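You operate a simulated robot arm through the tools that you are given. There is no shell and no other tool. Be economical: measure what you need, move in short steps, check, and stop when the job is done.

You are at the controls of a simulated two-armed robot. One attempt, no reset.

TASK
Load both brackets in the cabinet drawer, spray them and lay the sound one on the blue mat.
Fine: the cracked one stays; the drawer ends shut, fingers clear.

Only the result counts: the job must be done as asked and must still hold three seconds after the hand-in. Knocking over, shifting, dropping, spilling or breaking anything else fails it.

THE ROBOT
Two 6-joint arms with two-finger grippers on one trunk, on a base that drives. Base frame: it is fixed to the floor where the robot stands at the start and does not move with it; the origin is under the middle of the robot, x ahead of it, y to its left, z up; the surface under the hand at the start is at about z = 890. Readings come in mm, degrees, newtons and seconds.
The left shoulder is at the start at [70, 176, 1290], the right one opposite. With the tool pointing down near the work surface each hand reaches from about 460 to 780 mm from the robot's upright axis, wherever it stands, measured 20 degrees to its own side. Places, roughly: blue mat on the long bench [600, 300, 900]; cabinet drawer [600, -200, 900]; grey spray cabinet [900, -200, 1000]; inside of the cabinet drawer [600, -200, 900]; spray button [800, -200, 1000]. Payload 2.45 kg a hand.
The tool frame of a hand sits at the grasp point between the pads (the TCP): z along the fingers, y along the line on which they close. The tips reach 26 mm beyond it. Largest opening 96 mm; the body of the gripper starts 69 mm behind the TCP.
Orientation is that of the tool frame in the base frame, as a unit quaternion [x, y, z, w]. With the fingers straight down and closing along the base's y, the tool's x points along the base's -x, its y along +y and its z along -z.

THE INTERFACE
- The arms move only by the tool play_rows. It takes "left_commands", "right_commands" or both (then of equal length, played together; a hand with none holds still); each is one flat list of numbers, 6 for each row, row after row: the shift along the base's x, y, z in units of 40 mm (1.0 is 40 mm), then the turn, a rotation vector about the base's x, y, z in units of 8 degrees (1.0 is 8 degrees). In form: [dx, dy, dz, wx, wy, wz, dx, dy, dz, wx, wy, wz, ...]. A call has 1 to 8 rows; each row shifts and turns the commanded pose from where the row before left it. "left_grip" and "right_grip" are, for a hand that has rows, the opening, from 0 (shut) to 1 (fully open), set as the call begins (left out, the last holds). A call with a number of a shift or a turn outside -1 to 1 is refused whole. Each row takes 0.2 s and may step no farther than 50 mm and 8.6 degrees from the row before; otherwise, or with a gripper value out of range, the whole call is refused. Where a pose cannot be reached the arm comes as near as it can. A force on the tool above 40 N (or 10 N above the force at the start of the call, whichever is more), or a blocked arm, ends the call early, and 0.2 s more pass. Each finger halts on what it meets, pressing with about 42 N; the grip force reading is that of the motor and also rises with nothing between the fingers. The clock runs only during rows and for 0.2 s after the last one: add rows that do not move to give the fingers time. The reply holds the time, the measured pose of the TCP, the force on the tool along the base axes, the opening and the grip force, in the units named above and with some noise, with the torque about the TCP (base axes, N m) and any sound that the robot's microphone picked up.
- Cameras (640 x 400 px; columns grow to the right, rows downward): "scene" is now at [131.7, 5.4, 1595.4]; the picture's right is [0.06, -1.00, 0.00], its down [-0.71, -0.05, -0.71] and it looks along [0.71, 0.05, -0.71] (base axes); focal length 273 px, centre (320, 200). "left" rides on the left gripper at [82, -3, -98] in its tool frame; the picture's right is [0.04, 1.00, 0.00], its down [-0.73, 0.03, -0.68] and it looks along [-0.68, 0.03, 0.73] (tool axes); focal length 256 px, centre (320, 200). "right" rides on the right gripper at [82, 3, -98] in its tool frame; the picture's right is [-0.04, 1.00, 0.00], its down [-0.73, -0.03, -0.68] and it looks along [-0.68, -0.03, 0.73] (tool axes); focal length 256 px, centre (320, 200). There is no depth. A picture from a camera that has moved, and an enlarged one, comes with that camera's place and axes in the base frame and with its lens.
- snapshot(camera): a new picture of that camera. No time passes.
- raise_lower(by): slides the trunk up (or, below 0, down) by that many mm; the arms and the scene camera ride with it, the base frame stays. It gives what a move gives, with no picture.
- steer(legs): drives the robot by 1 to 6 legs, each [ahead, left, turn to the left] in mm, mm and degrees, along the robot's own axes; the way and the turn of a leg run together, so that a leg with both is an arc; at most 1500 mm and 180 degrees a leg. The arms and the cameras ride along, it lands a little off, and it stops where it bumps. It gives what a move gives.
- aim_head(pan, tilt): turns the head with the scene camera to pan (to the left, within 86 degrees either way) and tilt (down, from -29 to 69), counted from straight ahead of the robot. It gives what a move gives.
- inspect(camera, box): a new picture of the part [left, top, right, bottom] of that camera's present view, enlarged. No time passes.
- close_job(): hands the job in; it is judged then, once.

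Go step by step. Nothing tells you exact positions but the pictures and the camera data: compare them with the known pose of the tool, close in by small moves and look again before you grip or let go. The budget is 120 turns and 88 pictures, counting those below and the enlarged ones. Unless the task says otherwise, let go and move clear before handing in, and close with one line.

The tools are called after "Call:" as a command line: name --argument value ..., lists and objects as JSON in quotes. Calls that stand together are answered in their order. play_rows: Moves the arms, as the interface text tells. Its arguments: {"type":"object","properties":{"left_commands":{"type":"array","items":{"type":"number"}},"left_grip":{"type":"number"},"right_commands":{"type":"array","items":{"type":"number"}},"right_grip":{"type":"number"}},"required":[]} The other tools are called the same way: raise_lower (by) slides the trunk up or down; steer (legs) drives the base; aim_head (pan, tilt) turns the head that bears the scene camera; snapshot (camera) takes a picture; inspect (camera, box) takes an enlarged picture of a part of a camera's view; close_job () hands the job in.

At the start:

```text
t: 0.0
left_eef_pos: [601.0, 232.7, 1261.9]
left_orientation: [0.0, 1.0, 0.0, 0.001]
left_contact_force: [-0.5, 0.0, 1.5]
left_torque: [-0.05, -0.01, 0.01]
left_opening: 96.1
left_grasp_force: 0.0
right_eef_pos: [601.5, -240.9, 1276.6]
right_orientation: [-0.001, 1.0, 0.0, 0.0]
right_contact_force: [0.1, 1.8, 0.1]
right_torque: [0.05, -0.03, -0.01]
right_opening: 96.2
right_grasp_force: 0.0
trunk travel left (down, up): [-775.0, 65.0]
robot x, y, heading: [0.5, 2.0, 0.2]
head pan, tilt: [3.7, 44.9]
```

scene: 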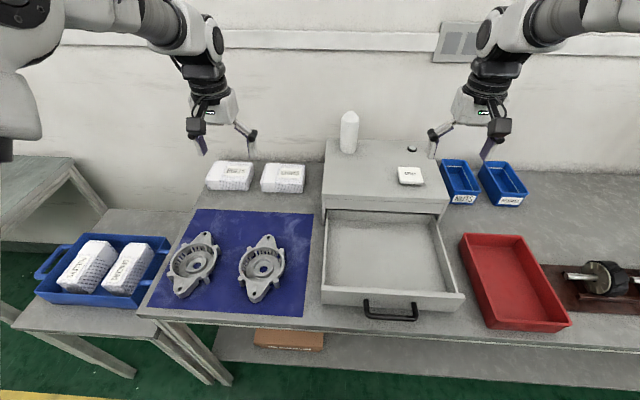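
right: 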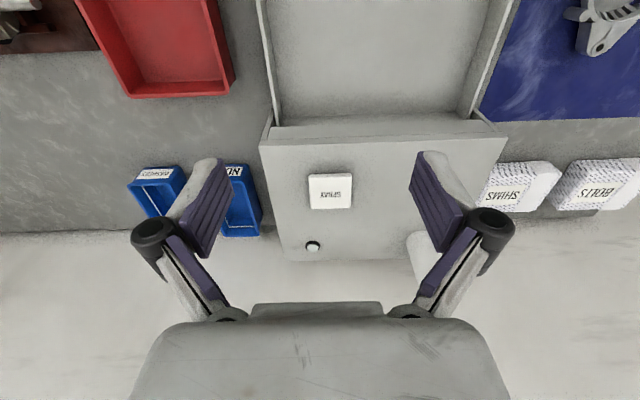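
left: 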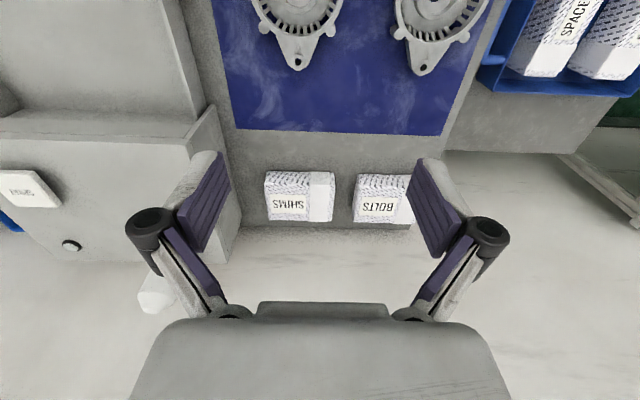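

I see both brackets on the blue mat, the drawer open, and what may be a button and a card on top of the cabinet. I'll enlarge those areas first.

Call:
inspect --camera "scene" --box '[140, 200, 320, 312]'

Call:
inspect --camera "scene" --box '[310, 100, 480, 330]'

```text
3.56 times, centred on (230, 256) of scene
camera zoom: at [131.7, 5.4, 1595.4], right [0.06, -1.0, 0.0], down [-0.71, -0.05, -0.71], along [0.71, 0.05, -0.71], focal length 970 px, centre (640, 1)
```

zoom: 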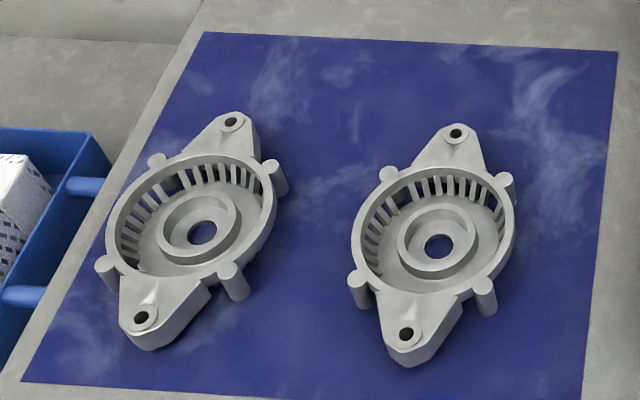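

```text
1.74 times, centred on (395, 215) of scene
camera zoom: at [131.7, 5.4, 1595.4], right [0.06, -1.0, 0.0], down [-0.71, -0.05, -0.71], along [0.71, 0.05, -0.71], focal length 475 px, centre (190, 174)
```

zoom: 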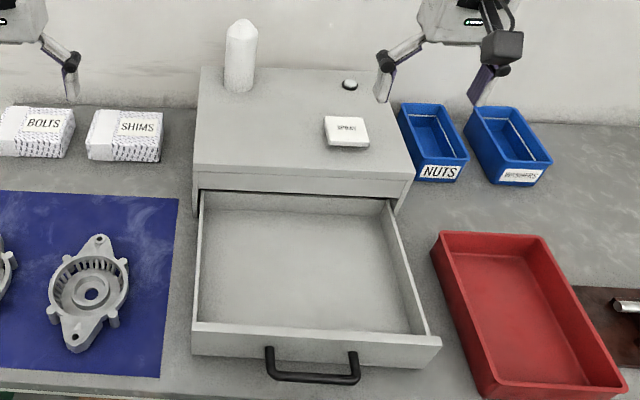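

The brackets look to be about 190 mm between lug holes, near (530,195) and (530,386). I'll look closer at the button and the bracket detail.

Call:
inspect --camera "scene" --box '[390, 130, 450, 200]'

Call:
inspect --camera "scene" --box '[228, 228, 298, 308]'

Call:
inspect --camera "left" --box '[220, 0, 500, 140]'

```text
5.71 times, centred on (420, 165) of scene
camera zoom: at [131.7, 5.4, 1595.4], right [0.06, -1.0, 0.0], down [-0.71, -0.05, -0.71], along [0.71, 0.05, -0.71], focal length 1560 px, centre (-251, 400)
```

zoom: 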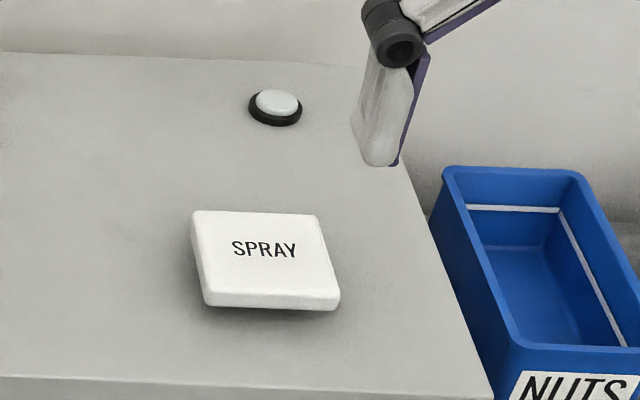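

```text
5.00 times, centred on (263, 268) of scene
camera zoom: at [131.7, 5.4, 1595.4], right [0.06, -1.0, 0.0], down [-0.71, -0.05, -0.71], along [0.71, 0.05, -0.71], focal length 1365 px, centre (605, -140)
```

zoom: 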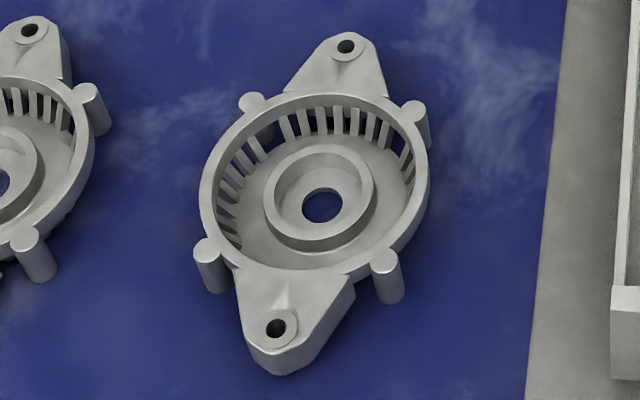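

```text
2.29 times, centred on (360, 70) of left
camera zoom: at [520.4, 228.8, 1360.6], right [-0.04, 1.0, 0.0], down [0.73, 0.03, 0.68], along [0.68, 0.03, -0.73], focal length 585 px, centre (229, 497)
```

zoom: 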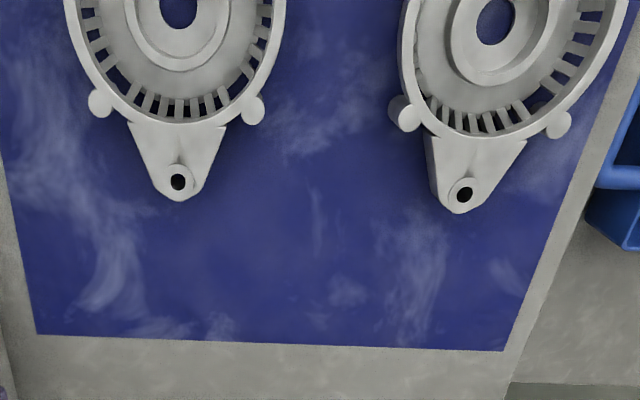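

The SPRAY plate is the button and the round thing looks like a lamp. Triangulating gives bracket B2's centre at about (545,200), with its lugs along x and their tops at z≈918. I'll bring the left hand above B2 to look at its hub.

Call:
play_rows --left_commands '[-0.233, -0.136, -0.883, 0, 0, 0, -0.233, -0.136, -0.883, 0, 0, 0, -0.233, -0.136, -0.883, 0, 0, 0, -0.233, -0.136, -0.883, 0, 0, 0, -0.233, -0.136, -0.883, 0, 0, 0, -0.233, -0.136, -0.883, 0, 0, 0]'

Call:
snapshot --camera "left"

```text
t: 1.4
left_eef_pos: [546.1, 200.2, 1049.1]
left_orientation: [0.0, 1.0, -0.001, 0.0]
left_contact_force: [0.7, -0.5, 0.6]
left_torque: [0.01, 0.0, 0.02]
left_opening: 95.7
left_grasp_force: 0.0
right_eef_pos: [604.2, -240.9, 1276.3]
right_orientation: [0.0, 1.0, -0.001, -0.001]
right_contact_force: [1.1, -0.7, 0.6]
right_torque: [-0.01, 0.05, 0.0]
right_opening: 96.0
right_grasp_force: 0.1
trunk travel left (down, up): [-775.0, 65.0]
robot x, y, heading: [2.5, 0.6, 0.5]
head pan, tilt: [3.7, 44.9]
```

```text
79 pictures are left
camera left: at [465.6, 197.2, 1148.1], right [-0.04, 1.0, 0.0], down [0.73, 0.03, 0.68], along [0.68, 0.03, -0.73], focal length 256 px, centre (320, 200)
```

left: 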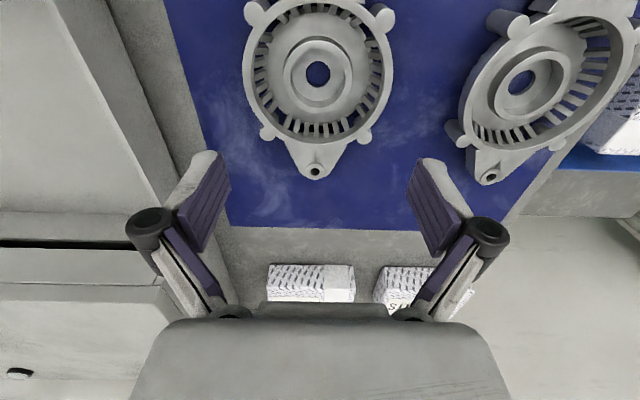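

The hub (Ø≈62) is centred near (540,197.5). I'll lower to just above the rim with the opening at about 72 mm and check alignment.

Call:
play_rows --left_commands '[-0.07, -0.03, -0.7, 0, 0, 0, -0.07, -0.03, -0.7, 0, 0, 0, 0, 0, -0.7, 0, 0, 0]' --left_grip 0.75

Call:
snapshot --camera "left"

Call:
inspect --camera "scene" --box '[214, 210, 310, 310]'

```text
t: 2.2
left_eef_pos: [540.4, 198.1, 965.2]
left_orientation: [0.001, 1.0, 0.0, 0.0]
left_contact_force: [-0.4, 0.2, 0.6]
left_torque: [0.0, 0.02, -0.01]
left_opening: 72.0
left_grasp_force: 0.1
right_eef_pos: [601.6, -241.1, 1277.2]
right_orientation: [0.0, 1.0, 0.0, 0.0]
right_contact_force: [-0.5, 0.1, -0.1]
right_torque: [-0.01, 0.02, 0.03]
right_opening: 96.0
right_grasp_force: 0.0
trunk travel left (down, up): [-775.0, 65.0]
robot x, y, heading: [-0.4, -3.5, -0.1]
head pan, tilt: [3.7, 44.9]
```

```text
78 pictures are left
camera left: at [459.5, 194.9, 1064.0], right [-0.04, 1.0, 0.0], down [0.73, 0.03, 0.68], along [0.68, 0.03, -0.73], focal length 256 px, centre (320, 200)
```

left: 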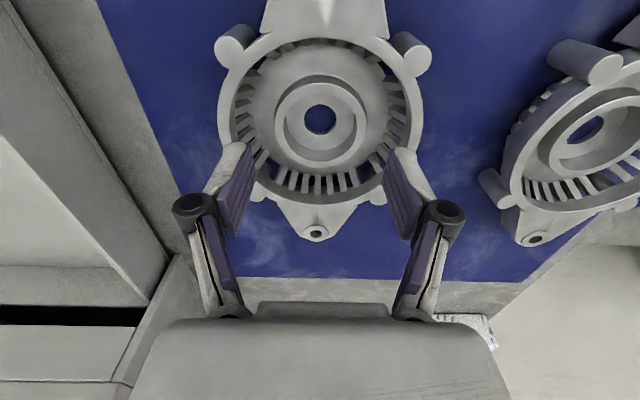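

```text
4.00 times, centred on (262, 260) of scene
camera zoom: at [132.3, 5.7, 1595.4], right [0.06, -1.0, 0.0], down [-0.71, -0.05, -0.71], along [0.71, 0.05, -0.71], focal length 1092 px, centre (552, -40)
```

zoom: 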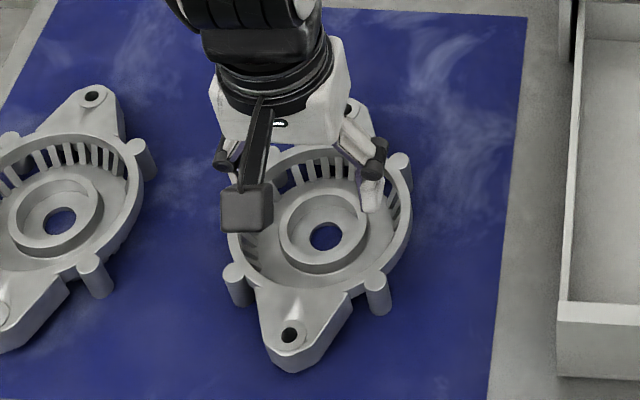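

The hub sits at column 320, centred between the fingers. I'll go down slowly into the annulus around it.

Call:
play_rows --left_commands '[0, 0, -0.3, 0, 0, 0, 0, 0, -0.3, 0, 0, 0, 0, 0, -0.25, 0, 0, 0]'

Call:
snapshot --camera "left"

Call:
inspect --camera "scene" --box '[224, 210, 304, 300]'

```text
t: 3.0
left_eef_pos: [540.0, 197.3, 931.9]
left_orientation: [0.0, 1.0, -0.001, 0.001]
left_contact_force: [-0.8, 0.6, 0.1]
left_torque: [0.01, 0.0, -0.04]
left_opening: 72.2
left_grasp_force: 0.1
right_eef_pos: [600.5, -240.3, 1278.3]
right_orientation: [0.0, 1.0, 0.001, 0.0]
right_contact_force: [-0.9, 0.3, -0.3]
right_torque: [-0.02, 0.01, 0.01]
right_opening: 96.1
right_grasp_force: 0.0
trunk travel left (down, up): [-775.0, 65.0]
robot x, y, heading: [0.6, 0.5, -0.4]
head pan, tilt: [3.7, 44.9]
```

```text
76 pictures are left
camera left: at [458.8, 194.3, 1030.2], right [-0.04, 1.0, 0.0], down [0.73, 0.03, 0.68], along [0.68, 0.03, -0.73], focal length 256 px, centre (320, 200)
```

left: 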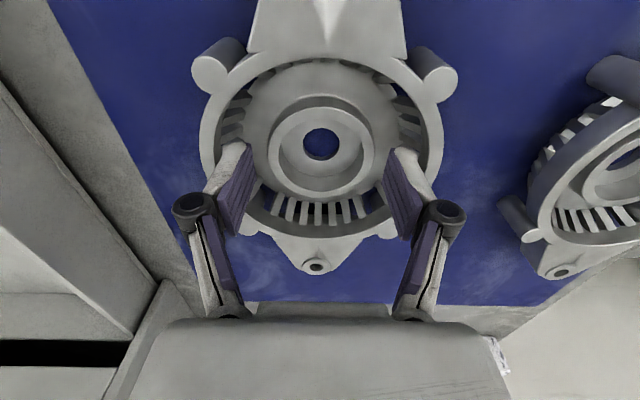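

```text
4.44 times, centred on (264, 255) of scene
camera zoom: at [131.7, 5.4, 1595.4], right [0.06, -1.0, 0.0], down [-0.71, -0.05, -0.71], along [0.71, 0.05, -0.71], focal length 1213 px, centre (569, -44)
```

zoom: 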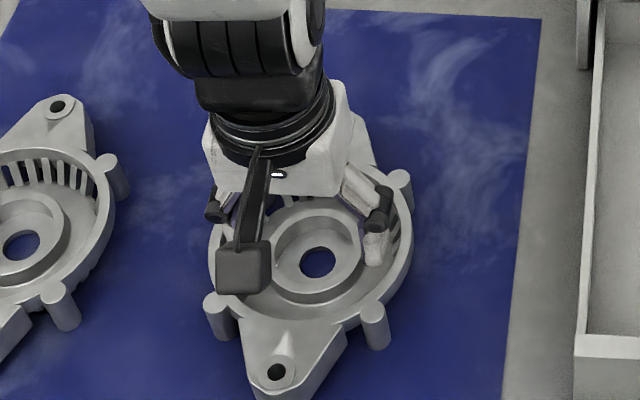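

Call:
play_rows --left_commands '[0, 0, -0.1, 0, 0, 0, 0, 0, -0.1, 0, 0, 0]'

Call:
inspect --camera "left" --box '[180, 60, 460, 280]'

```text
t: 3.6
left_eef_pos: [540.3, 197.5, 923.4]
left_orientation: [0.0, 1.0, 0.0, 0.001]
left_contact_force: [-0.1, -0.5, -0.2]
left_torque: [-0.03, 0.0, -0.01]
left_opening: 71.8
left_grasp_force: 0.1
right_eef_pos: [602.5, -240.7, 1276.9]
right_orientation: [0.0, 1.0, 0.0, 0.0]
right_contact_force: [0.3, -0.3, -0.4]
right_torque: [0.01, 0.02, 0.04]
right_opening: 96.1
right_grasp_force: 0.1
trunk travel left (down, up): [-775.0, 65.0]
robot x, y, heading: [2.0, -3.7, 0.1]
head pan, tilt: [3.7, 44.9]
```

```text
1.82 times, centred on (320, 170) of left
camera zoom: at [458.8, 194.2, 1022.5], right [-0.04, 1.0, 0.0], down [0.73, 0.03, 0.68], along [0.68, 0.03, -0.73], focal length 465 px, centre (320, 254)
```

zoom: 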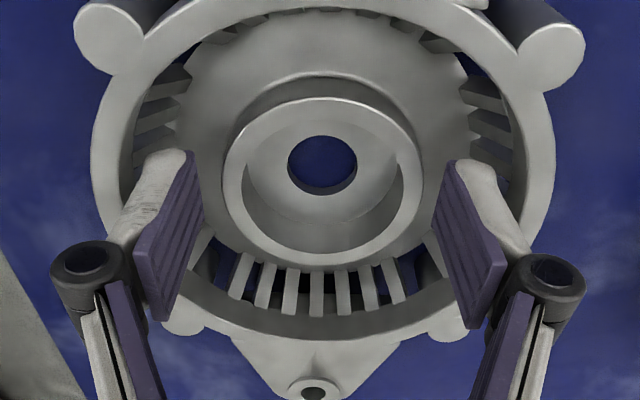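

Call:
play_rows --left_commands '[0, 0, -0.08, 0, 0, 0]'

Call:
inspect --camera "scene" --box '[234, 230, 294, 280]'

```text
t: 4.0
left_eef_pos: [541.1, 198.1, 920.0]
left_orientation: [-0.001, 1.0, 0.0, 0.0]
left_contact_force: [0.1, -0.2, 0.7]
left_torque: [-0.01, -0.01, 0.0]
left_opening: 72.2
left_grasp_force: 0.0
right_eef_pos: [603.2, -241.0, 1277.8]
right_orientation: [0.0, 1.0, 0.0, 0.0]
right_contact_force: [0.1, -0.1, -0.3]
right_torque: [-0.02, -0.03, -0.01]
right_opening: 95.8
right_grasp_force: 0.1
trunk travel left (down, up): [-775.0, 65.0]
robot x, y, heading: [-0.8, -0.7, -0.2]
head pan, tilt: [3.7, 44.9]
```

```text
8.00 times, centred on (264, 255) of scene
camera zoom: at [131.9, 5.4, 1595.4], right [0.06, -1.0, 0.0], down [-0.71, -0.05, -0.71], along [0.71, 0.05, -0.71], focal length 2184 px, centre (768, -240)
```

zoom: 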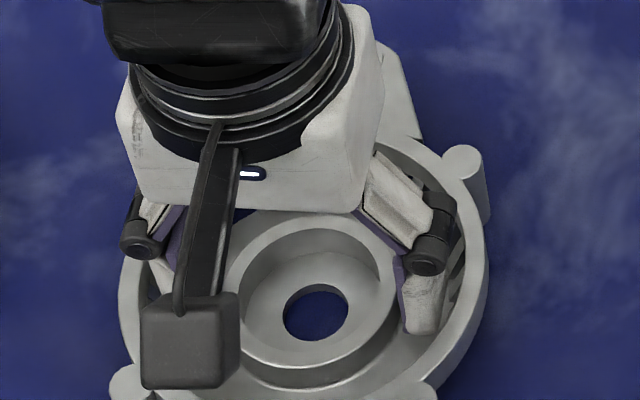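

The fingertips straddle the hub near the floor. Closing now.

Call:
play_rows --left_commands '[0, 0, 0, 0, 0, 0, 0, 0, 0, 0, 0, 0, 0, 0, 0, 0, 0, 0]' --left_grip 0.45

Call:
inspect --camera "left" --box '[180, 60, 460, 280]'

```text
t: 4.8
left_eef_pos: [539.6, 195.7, 925.3]
left_orientation: [0.0, 1.0, 0.001, 0.003]
left_contact_force: [4.9, -1.3, 36.7]
left_torque: [0.2, 0.01, -0.17]
left_opening: 53.9
left_grasp_force: 7.3
right_eef_pos: [599.6, -243.5, 1278.7]
right_orientation: [0.001, 1.0, 0.001, 0.001]
right_contact_force: [0.8, 0.8, -0.9]
right_torque: [0.03, 0.01, 0.02]
right_opening: 95.6
right_grasp_force: 0.1
trunk travel left (down, up): [-775.0, 65.0]
robot x, y, heading: [-0.8, -1.8, 0.3]
head pan, tilt: [3.7, 44.9]
```

```text
1.82 times, centred on (320, 170) of left
camera zoom: at [457.8, 192.4, 1022.8], right [-0.04, 1.0, 0.0], down [0.73, 0.03, 0.68], along [0.68, 0.03, -0.73], focal length 465 px, centre (320, 254)
```

zoom: 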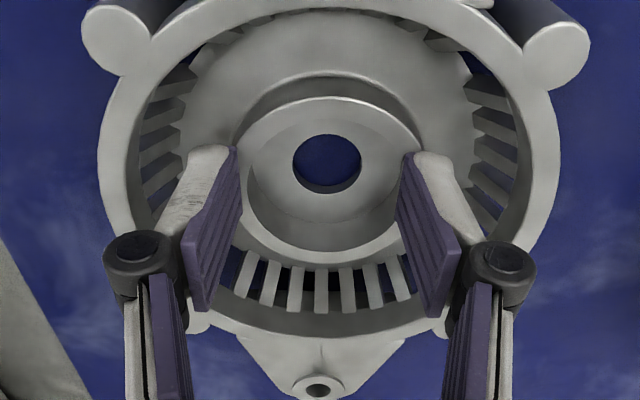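

The fingers rode up onto the hub, with 37 N upward. I'll reopen and check where the part lies now.

Call:
play_rows --left_commands '[0, 0, 0, 0, 0, 0, 0, 0, 0, 0, 0, 0]' --left_grip 0.75

Call:
inspect --camera "left" --box '[180, 60, 460, 280]'

Call:
inspect --camera "scene" --box '[228, 228, 298, 308]'

```text
t: 5.4
left_eef_pos: [539.0, 195.8, 921.5]
left_orientation: [0.001, 1.0, 0.0, 0.001]
left_contact_force: [0.0, -0.1, 0.3]
left_torque: [-0.01, -0.01, -0.01]
left_opening: 72.1
left_grasp_force: 0.1
right_eef_pos: [601.0, -242.0, 1277.7]
right_orientation: [0.0, 1.0, 0.0, 0.0]
right_contact_force: [0.4, -0.4, 0.1]
right_torque: [0.0, -0.03, -0.02]
right_opening: 96.0
right_grasp_force: 0.1
trunk travel left (down, up): [-775.0, 65.0]
robot x, y, heading: [-2.0, -1.2, -0.4]
head pan, tilt: [3.7, 44.9]
```

```text
1.82 times, centred on (320, 170) of left
camera zoom: at [457.3, 193.6, 1019.7], right [-0.04, 1.0, 0.0], down [0.73, 0.03, 0.68], along [0.68, 0.03, -0.73], focal length 465 px, centre (320, 254)
```

zoom: 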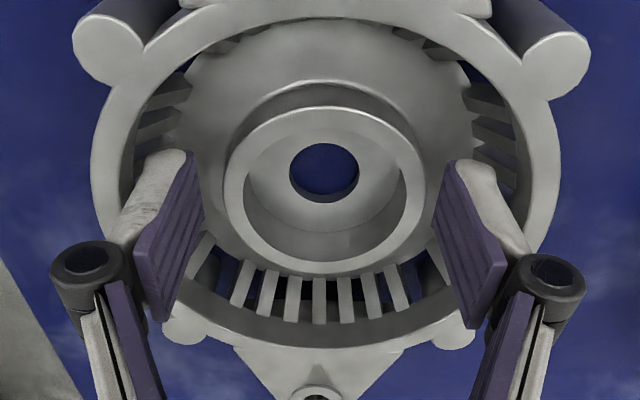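

```text
5.00 times, centred on (263, 268) of scene
camera zoom: at [130.1, 4.7, 1595.4], right [0.06, -1.0, 0.0], down [-0.7, -0.05, -0.71], along [0.71, 0.05, -0.71], focal length 1365 px, centre (605, -140)
```

zoom: 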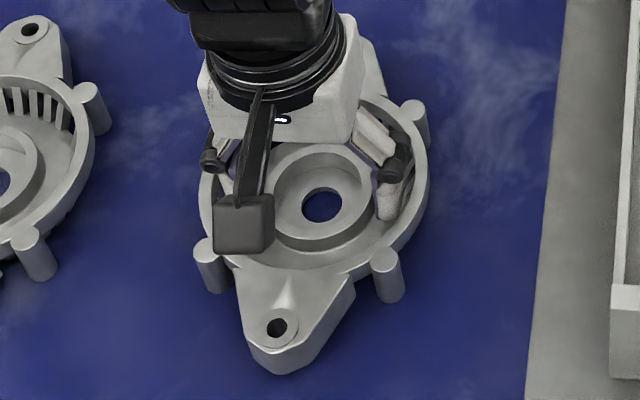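

The part hasn't moved. The hub is only about 10 mm tall, so I'll centre by +1.5 mm in y and lower in small steps until I feel the floor.

Call:
play_rows --left_commands '[0.03, 0.035, -0.06, 0, 0, 0, 0, 0, -0.06, 0, 0, 0]'

Call:
play_rows --left_commands '[0, 0, -0.07, 0, 0, 0]'

```text
t: 6.0
left_eef_pos: [541.2, 199.4, 917.8]
left_orientation: [0.0, 1.0, 0.0, 0.001]
left_contact_force: [-0.6, 0.7, 0.2]
left_torque: [-0.02, -0.02, -0.01]
left_opening: 72.0
left_grasp_force: 0.0
right_eef_pos: [602.2, -240.6, 1276.0]
right_orientation: [0.0, 1.0, 0.0, 0.0]
right_contact_force: [0.3, -0.6, -0.7]
right_torque: [-0.01, -0.01, 0.02]
right_opening: 95.9
right_grasp_force: 0.1
trunk travel left (down, up): [-775.0, 65.0]
robot x, y, heading: [-2.8, -3.1, 0.0]
head pan, tilt: [3.7, 44.9]
```

```text
t: 6.4
left_eef_pos: [541.7, 198.9, 913.2]
left_orientation: [0.0, 1.0, 0.0, 0.001]
left_contact_force: [0.0, -0.3, 0.7]
left_torque: [0.0, 0.01, 0.0]
left_opening: 72.2
left_grasp_force: 0.0
right_eef_pos: [602.2, -241.9, 1277.0]
right_orientation: [-0.001, 1.0, -0.001, 0.0]
right_contact_force: [-0.2, -0.4, -0.2]
right_torque: [0.01, 0.01, 0.01]
right_opening: 95.7
right_grasp_force: 0.1
trunk travel left (down, up): [-775.0, 65.0]
robot x, y, heading: [0.4, 4.2, 0.1]
head pan, tilt: [3.7, 44.9]
```

Call:
play_rows --left_commands '[0, 0, -0.08, 0, 0, 0]'

Call:
inspect --camera "left" --box '[180, 60, 460, 280]'

```text
t: 6.8
left_eef_pos: [540.3, 198.7, 910.6]
left_orientation: [0.0, 1.0, 0.0, 0.0]
left_contact_force: [-1.6, 0.2, -0.2]
left_torque: [-0.02, 0.01, 0.0]
left_opening: 71.9
left_grasp_force: 0.1
right_eef_pos: [601.5, -241.8, 1277.4]
right_orientation: [-0.001, 1.0, -0.001, -0.001]
right_contact_force: [-0.4, 1.3, 1.0]
right_torque: [0.01, -0.02, 0.01]
right_opening: 96.0
right_grasp_force: 0.0
trunk travel left (down, up): [-775.0, 65.0]
robot x, y, heading: [3.6, -3.4, 0.1]
head pan, tilt: [3.7, 44.9]
```

```text
1.82 times, centred on (320, 170) of left
camera zoom: at [460.2, 195.4, 1008.4], right [-0.04, 1.0, 0.0], down [0.73, 0.03, 0.68], along [0.68, 0.03, -0.73], focal length 465 px, centre (320, 254)
```

zoom: 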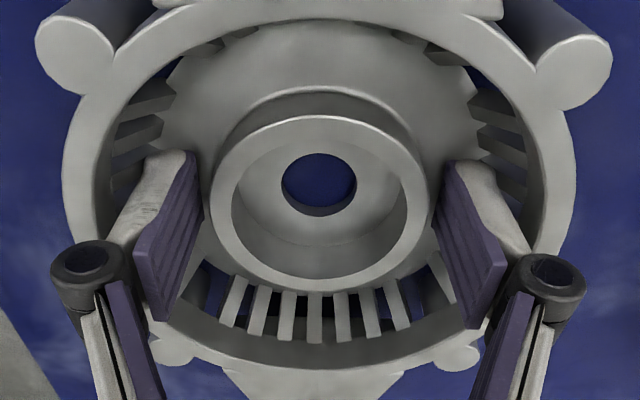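

Call:
play_rows --left_commands '[0, 0, 0, 0, 0, 0, 0, 0, 0, 0, 0, 0, 0, 0, 0, 0, 0, 0]' --left_grip 0.5

Call:
inspect --camera "left" --box '[180, 60, 460, 280]'

```text
t: 7.6
left_eef_pos: [541.4, 199.1, 909.7]
left_orientation: [0.0, 1.0, 0.0, 0.001]
left_contact_force: [2.1, 0.9, 4.2]
left_torque: [0.01, 0.04, 0.07]
left_opening: 60.6
left_grasp_force: 41.8
right_eef_pos: [602.0, -241.2, 1276.7]
right_orientation: [0.0, 1.0, 0.0, -0.001]
right_contact_force: [1.0, -0.3, 0.2]
right_torque: [-0.03, -0.02, -0.01]
right_opening: 96.2
right_grasp_force: 0.0
trunk travel left (down, up): [-775.0, 65.0]
robot x, y, heading: [-0.0, -3.2, -0.1]
head pan, tilt: [3.7, 44.9]
```

```text
1.82 times, centred on (320, 170) of left
camera zoom: at [460.2, 195.4, 1008.8], right [-0.04, 1.0, 0.0], down [0.73, 0.03, 0.68], along [0.68, 0.03, -0.73], focal length 465 px, centre (320, 254)
```

zoom: 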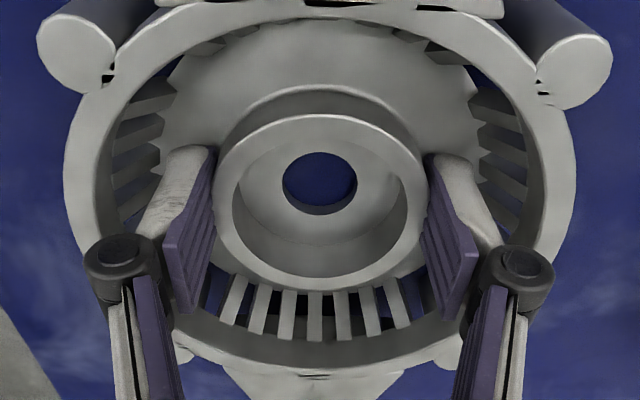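

Gripped the hub at 60.6 mm and 42 N. Now a slow lift.

Call:
play_rows --left_commands '[0, 0, 0.3, 0, 0, 0, 0, 0, 0.4, 0, 0, 0, 0, 0, 0.6, 0, 0, 0]'

Call:
snapshot --camera "scene"

```text
t: 8.4
left_eef_pos: [541.9, 199.7, 962.8]
left_orientation: [0.0, 1.0, 0.0, 0.0]
left_contact_force: [-0.4, -0.2, -6.1]
left_torque: [0.04, 0.01, -0.02]
left_opening: 60.7
left_grasp_force: 41.5
right_eef_pos: [600.6, -240.5, 1278.1]
right_orientation: [0.001, 1.0, 0.001, 0.0]
right_contact_force: [-0.3, 0.7, -0.2]
right_torque: [-0.04, -0.01, -0.03]
right_opening: 96.2
right_grasp_force: 0.2
trunk travel left (down, up): [-775.0, 65.0]
robot x, y, heading: [-1.9, 2.2, 0.0]
head pan, tilt: [3.7, 44.9]
```

```text
67 pictures are left
camera scene: at [131.7, 5.4, 1595.3], right [0.06, -1.0, 0.0], down [-0.71, -0.05, -0.71], along [0.71, 0.05, -0.71], focal length 273 px, centre (320, 200)
```

scene: 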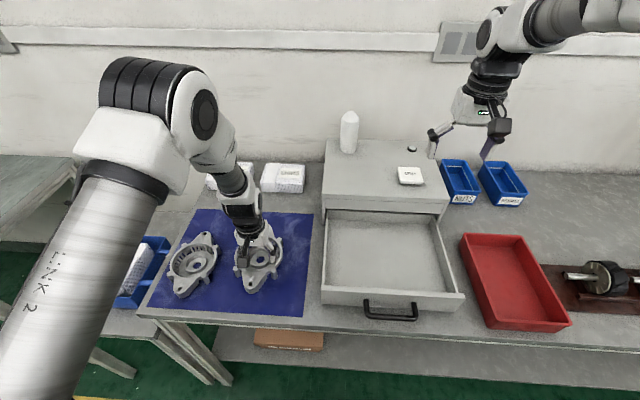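

B2 is held level, weighing about 0.6 kg. Now I'll measure the drawer from two cameras.

Call:
inspect --camera "scene" --box '[305, 190, 475, 330]'

Call:
snapshot --camera "right"

```text
2.86 times, centred on (390, 260) of scene
camera zoom: at [131.7, 5.4, 1595.3], right [0.06, -1.0, 0.0], down [-0.71, -0.05, -0.71], along [0.71, 0.05, -0.71], focal length 780 px, centre (120, 29)
```

zoom: 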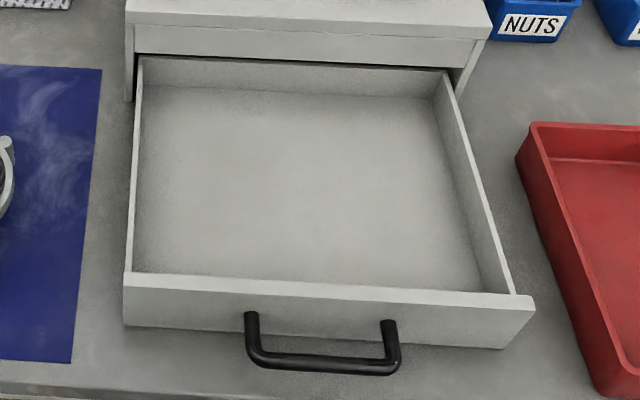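

```text
65 pictures are left
camera right: at [521.4, -237.6, 1375.5], right [0.04, 1.0, 0.0], down [0.73, -0.03, 0.68], along [0.68, -0.03, -0.73], focal length 256 px, centre (320, 200)
```

right: 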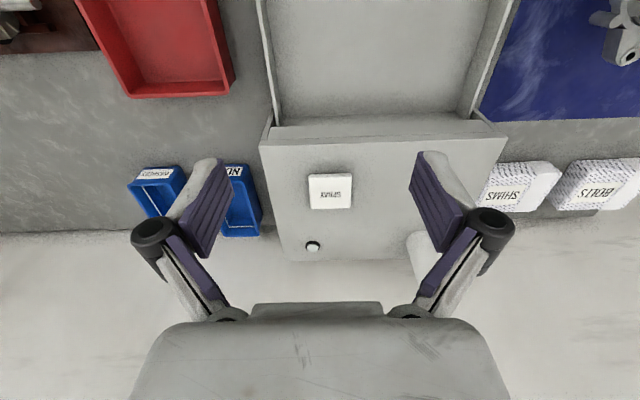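

The drawer's interior is about x 478–744, y −318 to +14. I'll set B2 at (611,−75), moving the right hand out of the way at the same time.

Call:
play_rows --left_commands '[0, 0, 1, 0, 0, 0, 0.246, -0.98, 0.05, 0, 0, 0, 0.246, -0.98, 0, 0, 0, 0, 0.246, -0.98, 0, 0, 0, 0, 0.246, -0.98, 0, 0, 0, 0, 0.246, -0.98, 0, 0, 0, 0, 0.246, -0.98, 0, 0, 0, 0, 0.246, -0.98, 0, 0, 0, 0]' --right_commands '[0, -0.5, 0, 0, 0, 0, 0, -0.5, 0, 0, 0, 0, 0, -0.5, 0, 0, 0, 0, 0, -0.5, 0, 0, 0, 0, 0, -0.5, 0, 0, 0, 0, 0, -0.5, 0, 0, 0, 0, 0, 0, 0, 0, 0, 0, 0, 0, 0, 0, 0, 0]'

Call:
inspect --camera "scene" --box '[270, 150, 510, 340]'

Call:
snapshot --camera "left"

```text
t: 10.2
left_eef_pos: [672.4, 4.1, 992.5]
left_orientation: [-0.002, 1.0, 0.0, -0.004]
left_contact_force: [-12.3, 7.0, -11.1]
left_torque: [-0.08, 0.04, 0.78]
left_opening: 43.2
left_grasp_force: 0.1
left hand out of reach, approached as far as the arm can: row 4, 5, 6, 7, 8
right_eef_pos: [603.0, -360.0, 1276.0]
right_orientation: [-0.001, 1.0, 0.0, -0.001]
right_contact_force: [-0.5, -0.8, 0.6]
right_torque: [-0.01, 0.0, 0.0]
right_opening: 96.2
right_grasp_force: 0.0
trunk travel left (down, up): [-775.0, 65.0]
robot x, y, heading: [3.2, 0.0, 0.1]
head pan, tilt: [3.7, 44.9]
```

```text
2.11 times, centred on (390, 245) of scene
camera zoom: at [132.4, 6.4, 1595.1], right [0.07, -1.0, 0.0], down [-0.71, -0.05, -0.71], along [0.71, 0.05, -0.71], focal length 575 px, centre (173, 105)
```

zoom: 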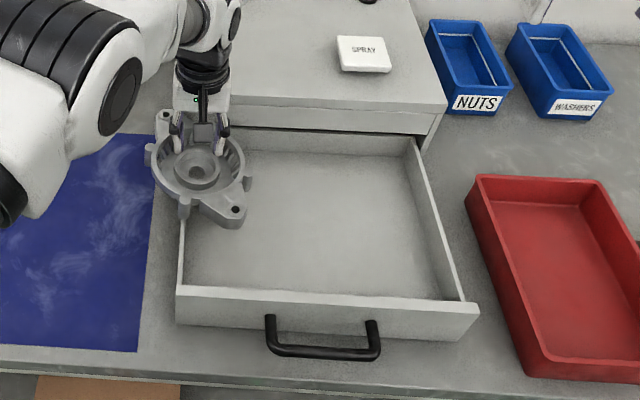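

```text
63 pictures are left
camera left: at [592.7, 0.7, 1091.0], right [-0.04, 1.0, 0.0], down [0.74, 0.03, 0.67], along [0.67, 0.03, -0.74], focal length 256 px, centre (320, 200)
```

left: 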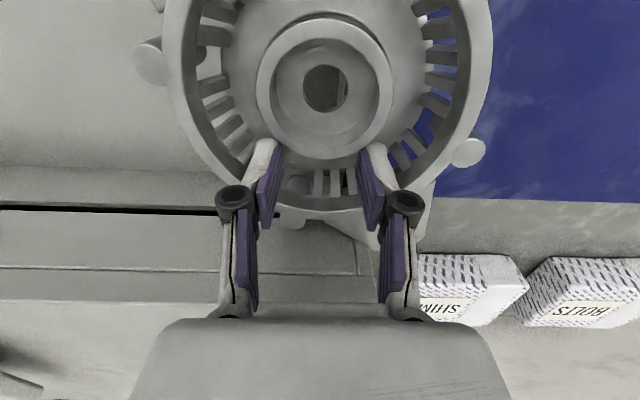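

The arm ran out of reach and hit something, and the bracket slipped in the fingers. I need a close look before moving anything.

Call:
inspect --camera "scene" --box '[315, 170, 385, 260]'

Call:
snapshot --camera "right"

```text
4.44 times, centred on (350, 215) of scene
camera zoom: at [132.4, 6.4, 1595.1], right [0.07, -1.0, 0.0], down [-0.71, -0.05, -0.71], along [0.71, 0.05, -0.71], focal length 1213 px, centre (187, 133)
```

zoom: 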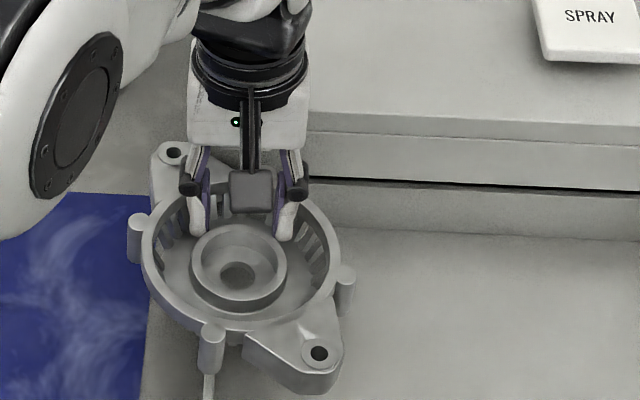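

```text
61 pictures are left
camera right: at [522.5, -356.3, 1375.0], right [0.04, 1.0, 0.0], down [0.73, -0.03, 0.68], along [0.68, -0.03, -0.73], focal length 256 px, centre (320, 200)
```

right: 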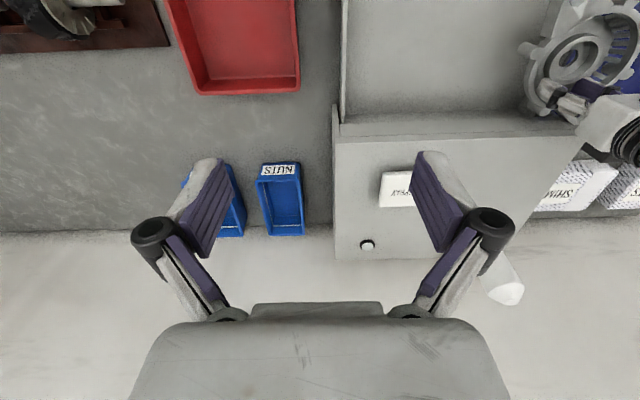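

The bracket seems hung on the fingers, which are caught inside its ring, with its near side over the drawer's left wall. I'll test with a small retreat up and to the left.

Call:
play_rows --left_commands '[-0.1, 0.25, 0.25, 0, 0, 0]'

Call:
inspect --camera "scene" --box '[305, 160, 385, 260]'

```text
t: 10.6
left_eef_pos: [670.4, 11.8, 1003.9]
left_orientation: [0.001, 1.0, 0.0, 0.0]
left_contact_force: [-1.6, 0.3, -6.4]
left_torque: [0.0, -0.15, 0.07]
left_opening: 46.4
left_grasp_force: 0.1
right_eef_pos: [603.1, -362.3, 1275.6]
right_orientation: [0.0, 1.0, 0.0, -0.001]
right_contact_force: [-0.3, 0.1, -0.3]
right_torque: [0.03, 0.03, -0.03]
right_opening: 96.2
right_grasp_force: 0.0
trunk travel left (down, up): [-775.0, 65.0]
robot x, y, heading: [3.1, 0.0, 0.0]
head pan, tilt: [3.7, 44.9]
```

```text
4.00 times, centred on (345, 210) of scene
camera zoom: at [133.2, 4.4, 1595.2], right [0.06, -1.0, 0.0], down [-0.71, -0.04, -0.71], along [0.71, 0.05, -0.71], focal length 1092 px, centre (220, 160)
```

zoom: 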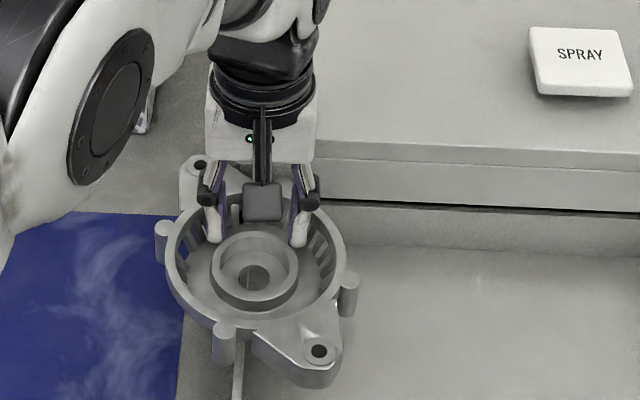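

The commanded pose follows the real one, and the bracket now hangs free on the fingers with a 6.4 N load. I'll carry it slowly back over the mat to re-grip.

Call:
play_rows --left_commands '[-0.25, 0.1, 0.1, 0, 0, 0, -0.4, 0.25, 0.1, 0, 0, 0, -0.45, 0.4, 0, 0, 0, 0, -0.45, 0.5, 0, 0, 0, 0, -0.45, 0.5, 0, 0, 0, 0, -0.45, 0.5, 0, 0, 0, 0, -0.4, 0.5, 0, 0, 0, 0, -0.2, 0.3, 0, 0, 0, 0]'

Call:
snapshot --camera "scene"

Call:
snapshot --camera "left"

```text
t: 12.4
left_eef_pos: [549.5, 137.8, 1011.5]
left_orientation: [0.0, 1.0, 0.0, 0.001]
left_contact_force: [-1.7, 0.4, 0.2]
left_torque: [0.01, 0.0, 0.0]
left_opening: 48.1
left_grasp_force: 0.1
left hand out of reach, approached as far as the arm can: row 2
right_eef_pos: [602.4, -360.6, 1277.5]
right_orientation: [0.0, 1.0, 0.0, 0.001]
right_contact_force: [0.0, -0.2, 0.7]
right_torque: [0.01, 0.02, -0.03]
right_opening: 96.2
right_grasp_force: 0.1
trunk travel left (down, up): [-775.0, 65.0]
robot x, y, heading: [0.4, 1.1, 0.1]
head pan, tilt: [3.7, 44.9]
```

```text
59 pictures are left
camera scene: at [131.6, 5.8, 1595.4], right [0.06, -1.0, 0.0], down [-0.71, -0.05, -0.71], along [0.71, 0.05, -0.71], focal length 273 px, centre (320, 200)
```

scene: 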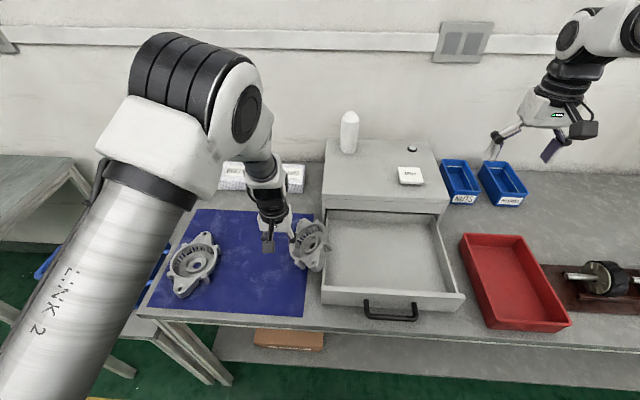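

```text
58 pictures are left
camera left: at [469.2, 134.9, 1110.9], right [-0.04, 1.0, 0.0], down [0.73, 0.03, 0.68], along [0.68, 0.03, -0.73], focal length 256 px, centre (320, 200)
```

left: 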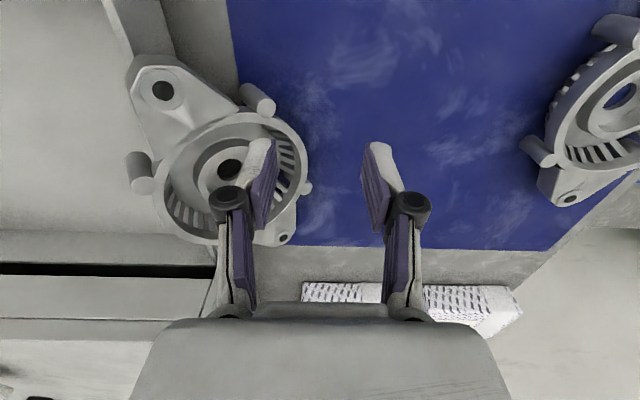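

The bracket slipped off and now leans on the drawer's left wall and the mat edge. I'll look closer.

Call:
inspect --camera "scene" --box '[270, 200, 360, 290]'

Call:
inspect --camera "left" --box '[110, 40, 330, 260]'

```text
4.44 times, centred on (315, 245) of scene
camera zoom: at [131.6, 5.8, 1595.4], right [0.06, -1.0, 0.0], down [-0.71, -0.05, -0.71], along [0.71, 0.05, -0.71], focal length 1213 px, centre (342, 0)
```

zoom: 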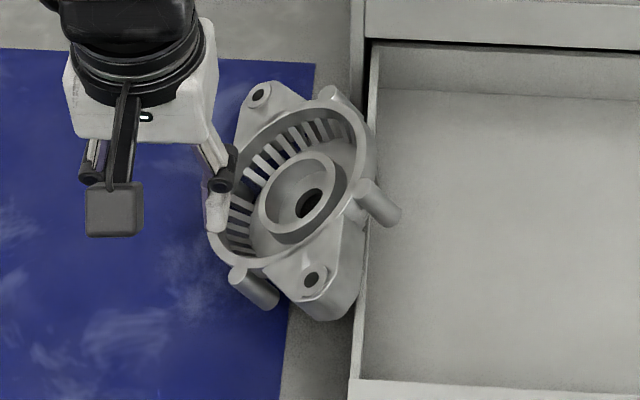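

```text
1.82 times, centred on (220, 150) of left
camera zoom: at [469.2, 134.9, 1110.9], right [-0.04, 1.0, 0.0], down [0.73, 0.03, 0.68], along [0.68, 0.03, -0.73], focal length 465 px, centre (502, 291)
```

zoom: 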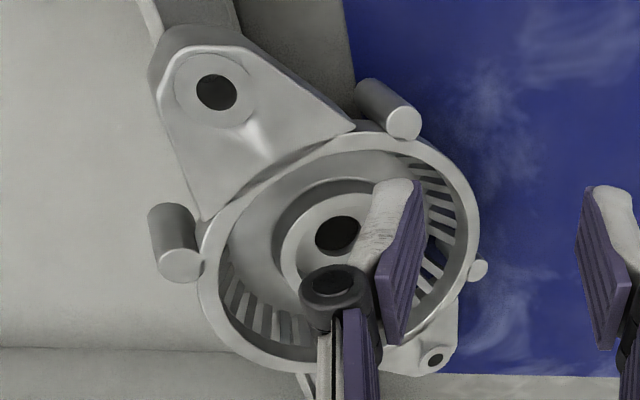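

The bracket leans about 36° on the drawer's left wall, with its hub near (605,65,940) and its normal tilted toward +y. I'll raise the hand clear and drive 150 mm to the right for better reach.

Call:
play_rows --left_commands '[0, 0.3, 0.8, 0, 0, 0, 0, 0.3, 0.8, 0, 0, 0]' --left_grip 0.75

Call:
steer --legs '[[0, -150, 0]]'

Call:
inspect --camera "scene" --box '[180, 170, 320, 300]'

```text
t: 13.0
left_eef_pos: [548.7, 162.5, 1078.1]
left_orientation: [0.0, 1.0, 0.0, 0.001]
left_contact_force: [1.0, 0.3, 0.4]
left_torque: [0.01, -0.01, -0.02]
left_opening: 71.9
left_grasp_force: 0.2
right_eef_pos: [601.1, -358.8, 1277.5]
right_orientation: [0.0, 1.0, 0.0, 0.0]
right_contact_force: [0.2, -0.3, -0.4]
right_torque: [0.01, -0.04, 0.01]
right_opening: 95.9
right_grasp_force: 0.0
trunk travel left (down, up): [-775.0, 65.0]
robot x, y, heading: [-2.1, 2.7, 0.1]
head pan, tilt: [3.7, 44.9]
```

```text
t: 14.4
left_eef_pos: [550.2, 13.8, 1076.7]
left_orientation: [0.0, 1.0, -0.001, 0.0]
left_contact_force: [-0.3, 0.1, 0.7]
left_torque: [0.01, 0.01, -0.02]
left_opening: 72.0
left_grasp_force: 0.0
right_eef_pos: [601.6, -509.0, 1276.8]
right_orientation: [-0.001, 1.0, -0.001, 0.0]
right_contact_force: [0.6, 1.1, 0.3]
right_torque: [-0.01, 0.01, 0.02]
right_opening: 95.9
right_grasp_force: 0.0
trunk travel left (down, up): [-775.0, 65.0]
robot x, y, heading: [-1.7, -150.1, -0.1]
head pan, tilt: [3.7, 44.9]
```

```text
3.08 times, centred on (250, 235) of scene
camera zoom: at [131.8, -142.3, 1595.4], right [0.07, -1.0, 0.0], down [-0.71, -0.05, -0.71], along [0.71, 0.05, -0.71], focal length 840 px, centre (535, 92)
```

zoom: 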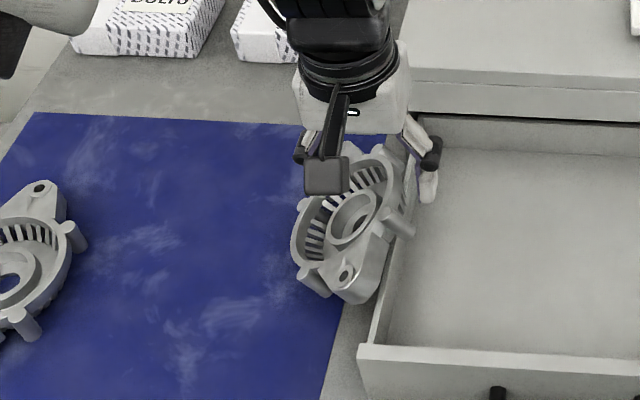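

I'll tilt the hand −36° about x and move it to a standoff along the bracket's axis.

Call:
play_rows --left_commands '[0.26, 0.515, 0, -0.9, 0, 0, 0.26, 0.515, 0, -0.9, 0, 0, 0.26, 0.515, 0, -0.9, 0, 0, 0.26, 0.515, 0, -0.9, 0, 0, 0.26, 0.515, 0, -0.9, 0, 0, 0, 0, -0.8, 0, 0, 0]'

Call:
snapshot --camera "left"

Call:
inspect --camera "scene" --box '[200, 180, 320, 290]'

```text
t: 15.8
left_eef_pos: [604.2, 112.8, 1044.2]
left_orientation: [-0.001, 0.951, -0.31, 0.0]
left_contact_force: [0.1, 0.1, 0.2]
left_torque: [0.0, 0.01, -0.03]
left_opening: 71.9
left_grasp_force: 0.0
right_eef_pos: [603.5, -511.4, 1276.3]
right_orientation: [-0.001, 1.0, 0.001, -0.001]
right_contact_force: [0.2, 0.5, 0.2]
right_torque: [0.03, 0.0, 0.0]
right_opening: 96.0
right_grasp_force: 0.1
trunk travel left (down, up): [-775.0, 65.0]
robot x, y, heading: [-4.3, -149.5, -0.1]
head pan, tilt: [3.7, 44.9]
```

```text
54 pictures are left
camera left: at [522.6, 168.3, 1125.6], right [-0.04, 0.81, -0.59], down [0.73, 0.42, 0.53], along [0.68, -0.41, -0.61], focal length 256 px, centre (320, 200)
```

left: 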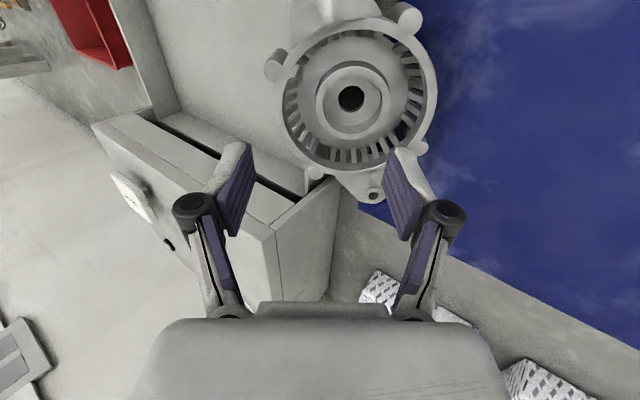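

```text
3.64 times, centred on (260, 235) of scene
camera zoom: at [133.1, -146.7, 1595.3], right [0.07, -1.0, 0.0], down [-0.71, -0.05, -0.71], along [0.71, 0.05, -0.71], focal length 992 px, centre (538, 73)
```

zoom: 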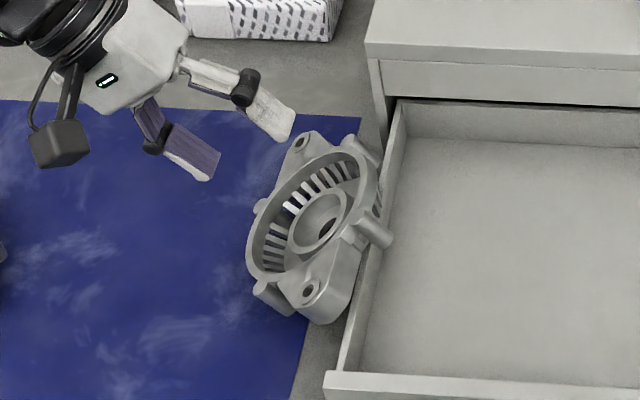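

The alignment looks right and re-triangulating the hub agrees. I'll get onto the axis and approach to just above the rim.

Call:
play_rows --left_commands '[0.045, 0.35, -0.65, 0, 0, 0, 0, -0.37, -0.51, 0, 0, 0, 0, -0.37, -0.51, 0, 0, 0]'

Call:
snapshot --camera "left"

```text
t: 16.6
left_eef_pos: [605.1, 98.2, 976.7]
left_orientation: [0.0, 0.951, -0.309, 0.001]
left_contact_force: [-0.1, 0.6, -0.4]
left_torque: [0.0, -0.03, 0.03]
left_opening: 72.0
left_grasp_force: 0.1
right_eef_pos: [601.5, -512.6, 1276.5]
right_orientation: [-0.001, 1.0, 0.001, 0.0]
right_contact_force: [-0.5, 0.4, 0.5]
right_torque: [0.02, 0.01, -0.02]
right_opening: 96.0
right_grasp_force: 0.1
trunk travel left (down, up): [-775.0, 65.0]
robot x, y, heading: [1.0, -150.7, -0.1]
head pan, tilt: [3.7, 44.9]
```

```text
52 pictures are left
camera left: at [523.7, 153.0, 1059.4], right [-0.04, 0.81, -0.59], down [0.73, 0.42, 0.53], along [0.68, -0.41, -0.61], focal length 256 px, centre (320, 200)
```

left: 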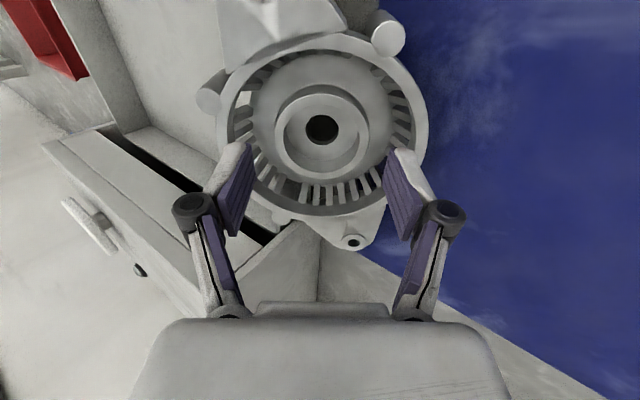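

Call:
play_rows --left_commands '[0, -0.15, -0.24, 0, 0, 0, 0, -0.17, -0.24, 0, 0, 0, 0, -0.17, -0.23, 0, 0, 0]'

Call:
inspect --camera "left" --box '[180, 60, 460, 280]'

```text
t: 17.4
left_eef_pos: [604.1, 80.2, 947.4]
left_orientation: [-0.001, 0.951, -0.309, 0.001]
left_contact_force: [-1.0, -0.2, 0.0]
left_torque: [-0.01, 0.02, 0.02]
left_opening: 72.1
left_grasp_force: 0.1
right_eef_pos: [603.0, -510.1, 1276.7]
right_orientation: [-0.001, 1.0, 0.0, 0.0]
right_contact_force: [0.2, -0.3, -0.1]
right_torque: [-0.02, 0.0, 0.04]
right_opening: 95.9
right_grasp_force: 0.0
trunk travel left (down, up): [-775.0, 65.0]
robot x, y, heading: [2.7, -148.7, 0.0]
head pan, tilt: [3.7, 44.9]
```

```text
1.82 times, centred on (320, 170) of left
camera zoom: at [523.0, 134.8, 1030.7], right [-0.04, 0.81, -0.59], down [0.73, 0.42, 0.53], along [0.68, -0.41, -0.61], focal length 465 px, centre (320, 254)
```

zoom: 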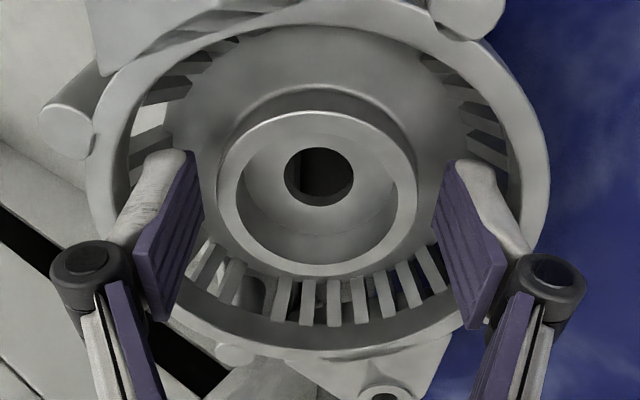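

Call:
play_rows --left_commands '[0, -0.075, -0.1, 0, 0, 0, 0, -0.075, -0.1, 0, 0, 0]'

Call:
play_rows --left_commands '[0, 0, 0, 0, 0, 0, 0, 0, 0, 0, 0, 0, 0, 0, 0, 0, 0, 0]' --left_grip 0.45

Call:
inspect --camera "left" --box '[180, 60, 460, 280]'

```text
t: 18.0
left_eef_pos: [603.5, 73.1, 941.1]
left_orientation: [-0.001, 0.951, -0.309, 0.0]
left_contact_force: [0.4, 1.0, -0.3]
left_torque: [0.01, 0.01, 0.01]
left_opening: 71.9
left_grasp_force: 0.1
right_eef_pos: [604.3, -511.2, 1277.0]
right_orientation: [-0.001, 1.0, -0.001, 0.001]
right_contact_force: [-0.3, 1.1, 0.3]
right_torque: [-0.03, 0.0, -0.01]
right_opening: 96.1
right_grasp_force: 0.0
trunk travel left (down, up): [-775.0, 65.0]
robot x, y, heading: [4.5, -150.2, 0.2]
head pan, tilt: [3.7, 44.9]
```

```text
t: 18.8
left_eef_pos: [605.0, 74.3, 941.9]
left_orientation: [0.0, 0.951, -0.309, 0.0]
left_contact_force: [1.9, 2.3, 2.0]
left_torque: [0.44, -0.21, -0.02]
left_opening: 63.6
left_grasp_force: 42.2
right_eef_pos: [602.2, -510.7, 1276.4]
right_orientation: [-0.001, 1.0, 0.0, 0.001]
right_contact_force: [-0.2, 1.2, -0.5]
right_torque: [-0.01, -0.01, 0.01]
right_opening: 95.9
right_grasp_force: 0.1
trunk travel left (down, up): [-775.0, 65.0]
robot x, y, heading: [-1.5, -150.8, -0.3]
head pan, tilt: [3.7, 44.9]
```

```text
1.82 times, centred on (320, 170) of left
camera zoom: at [523.0, 128.4, 1023.1], right [-0.04, 0.81, -0.59], down [0.73, 0.42, 0.53], along [0.68, -0.41, -0.61], focal length 465 px, centre (320, 254)
```

zoom: 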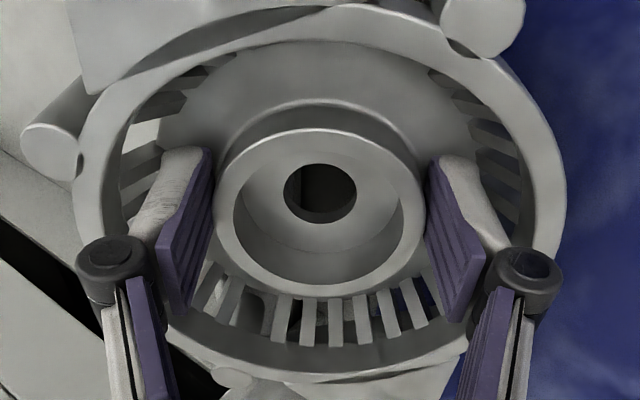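

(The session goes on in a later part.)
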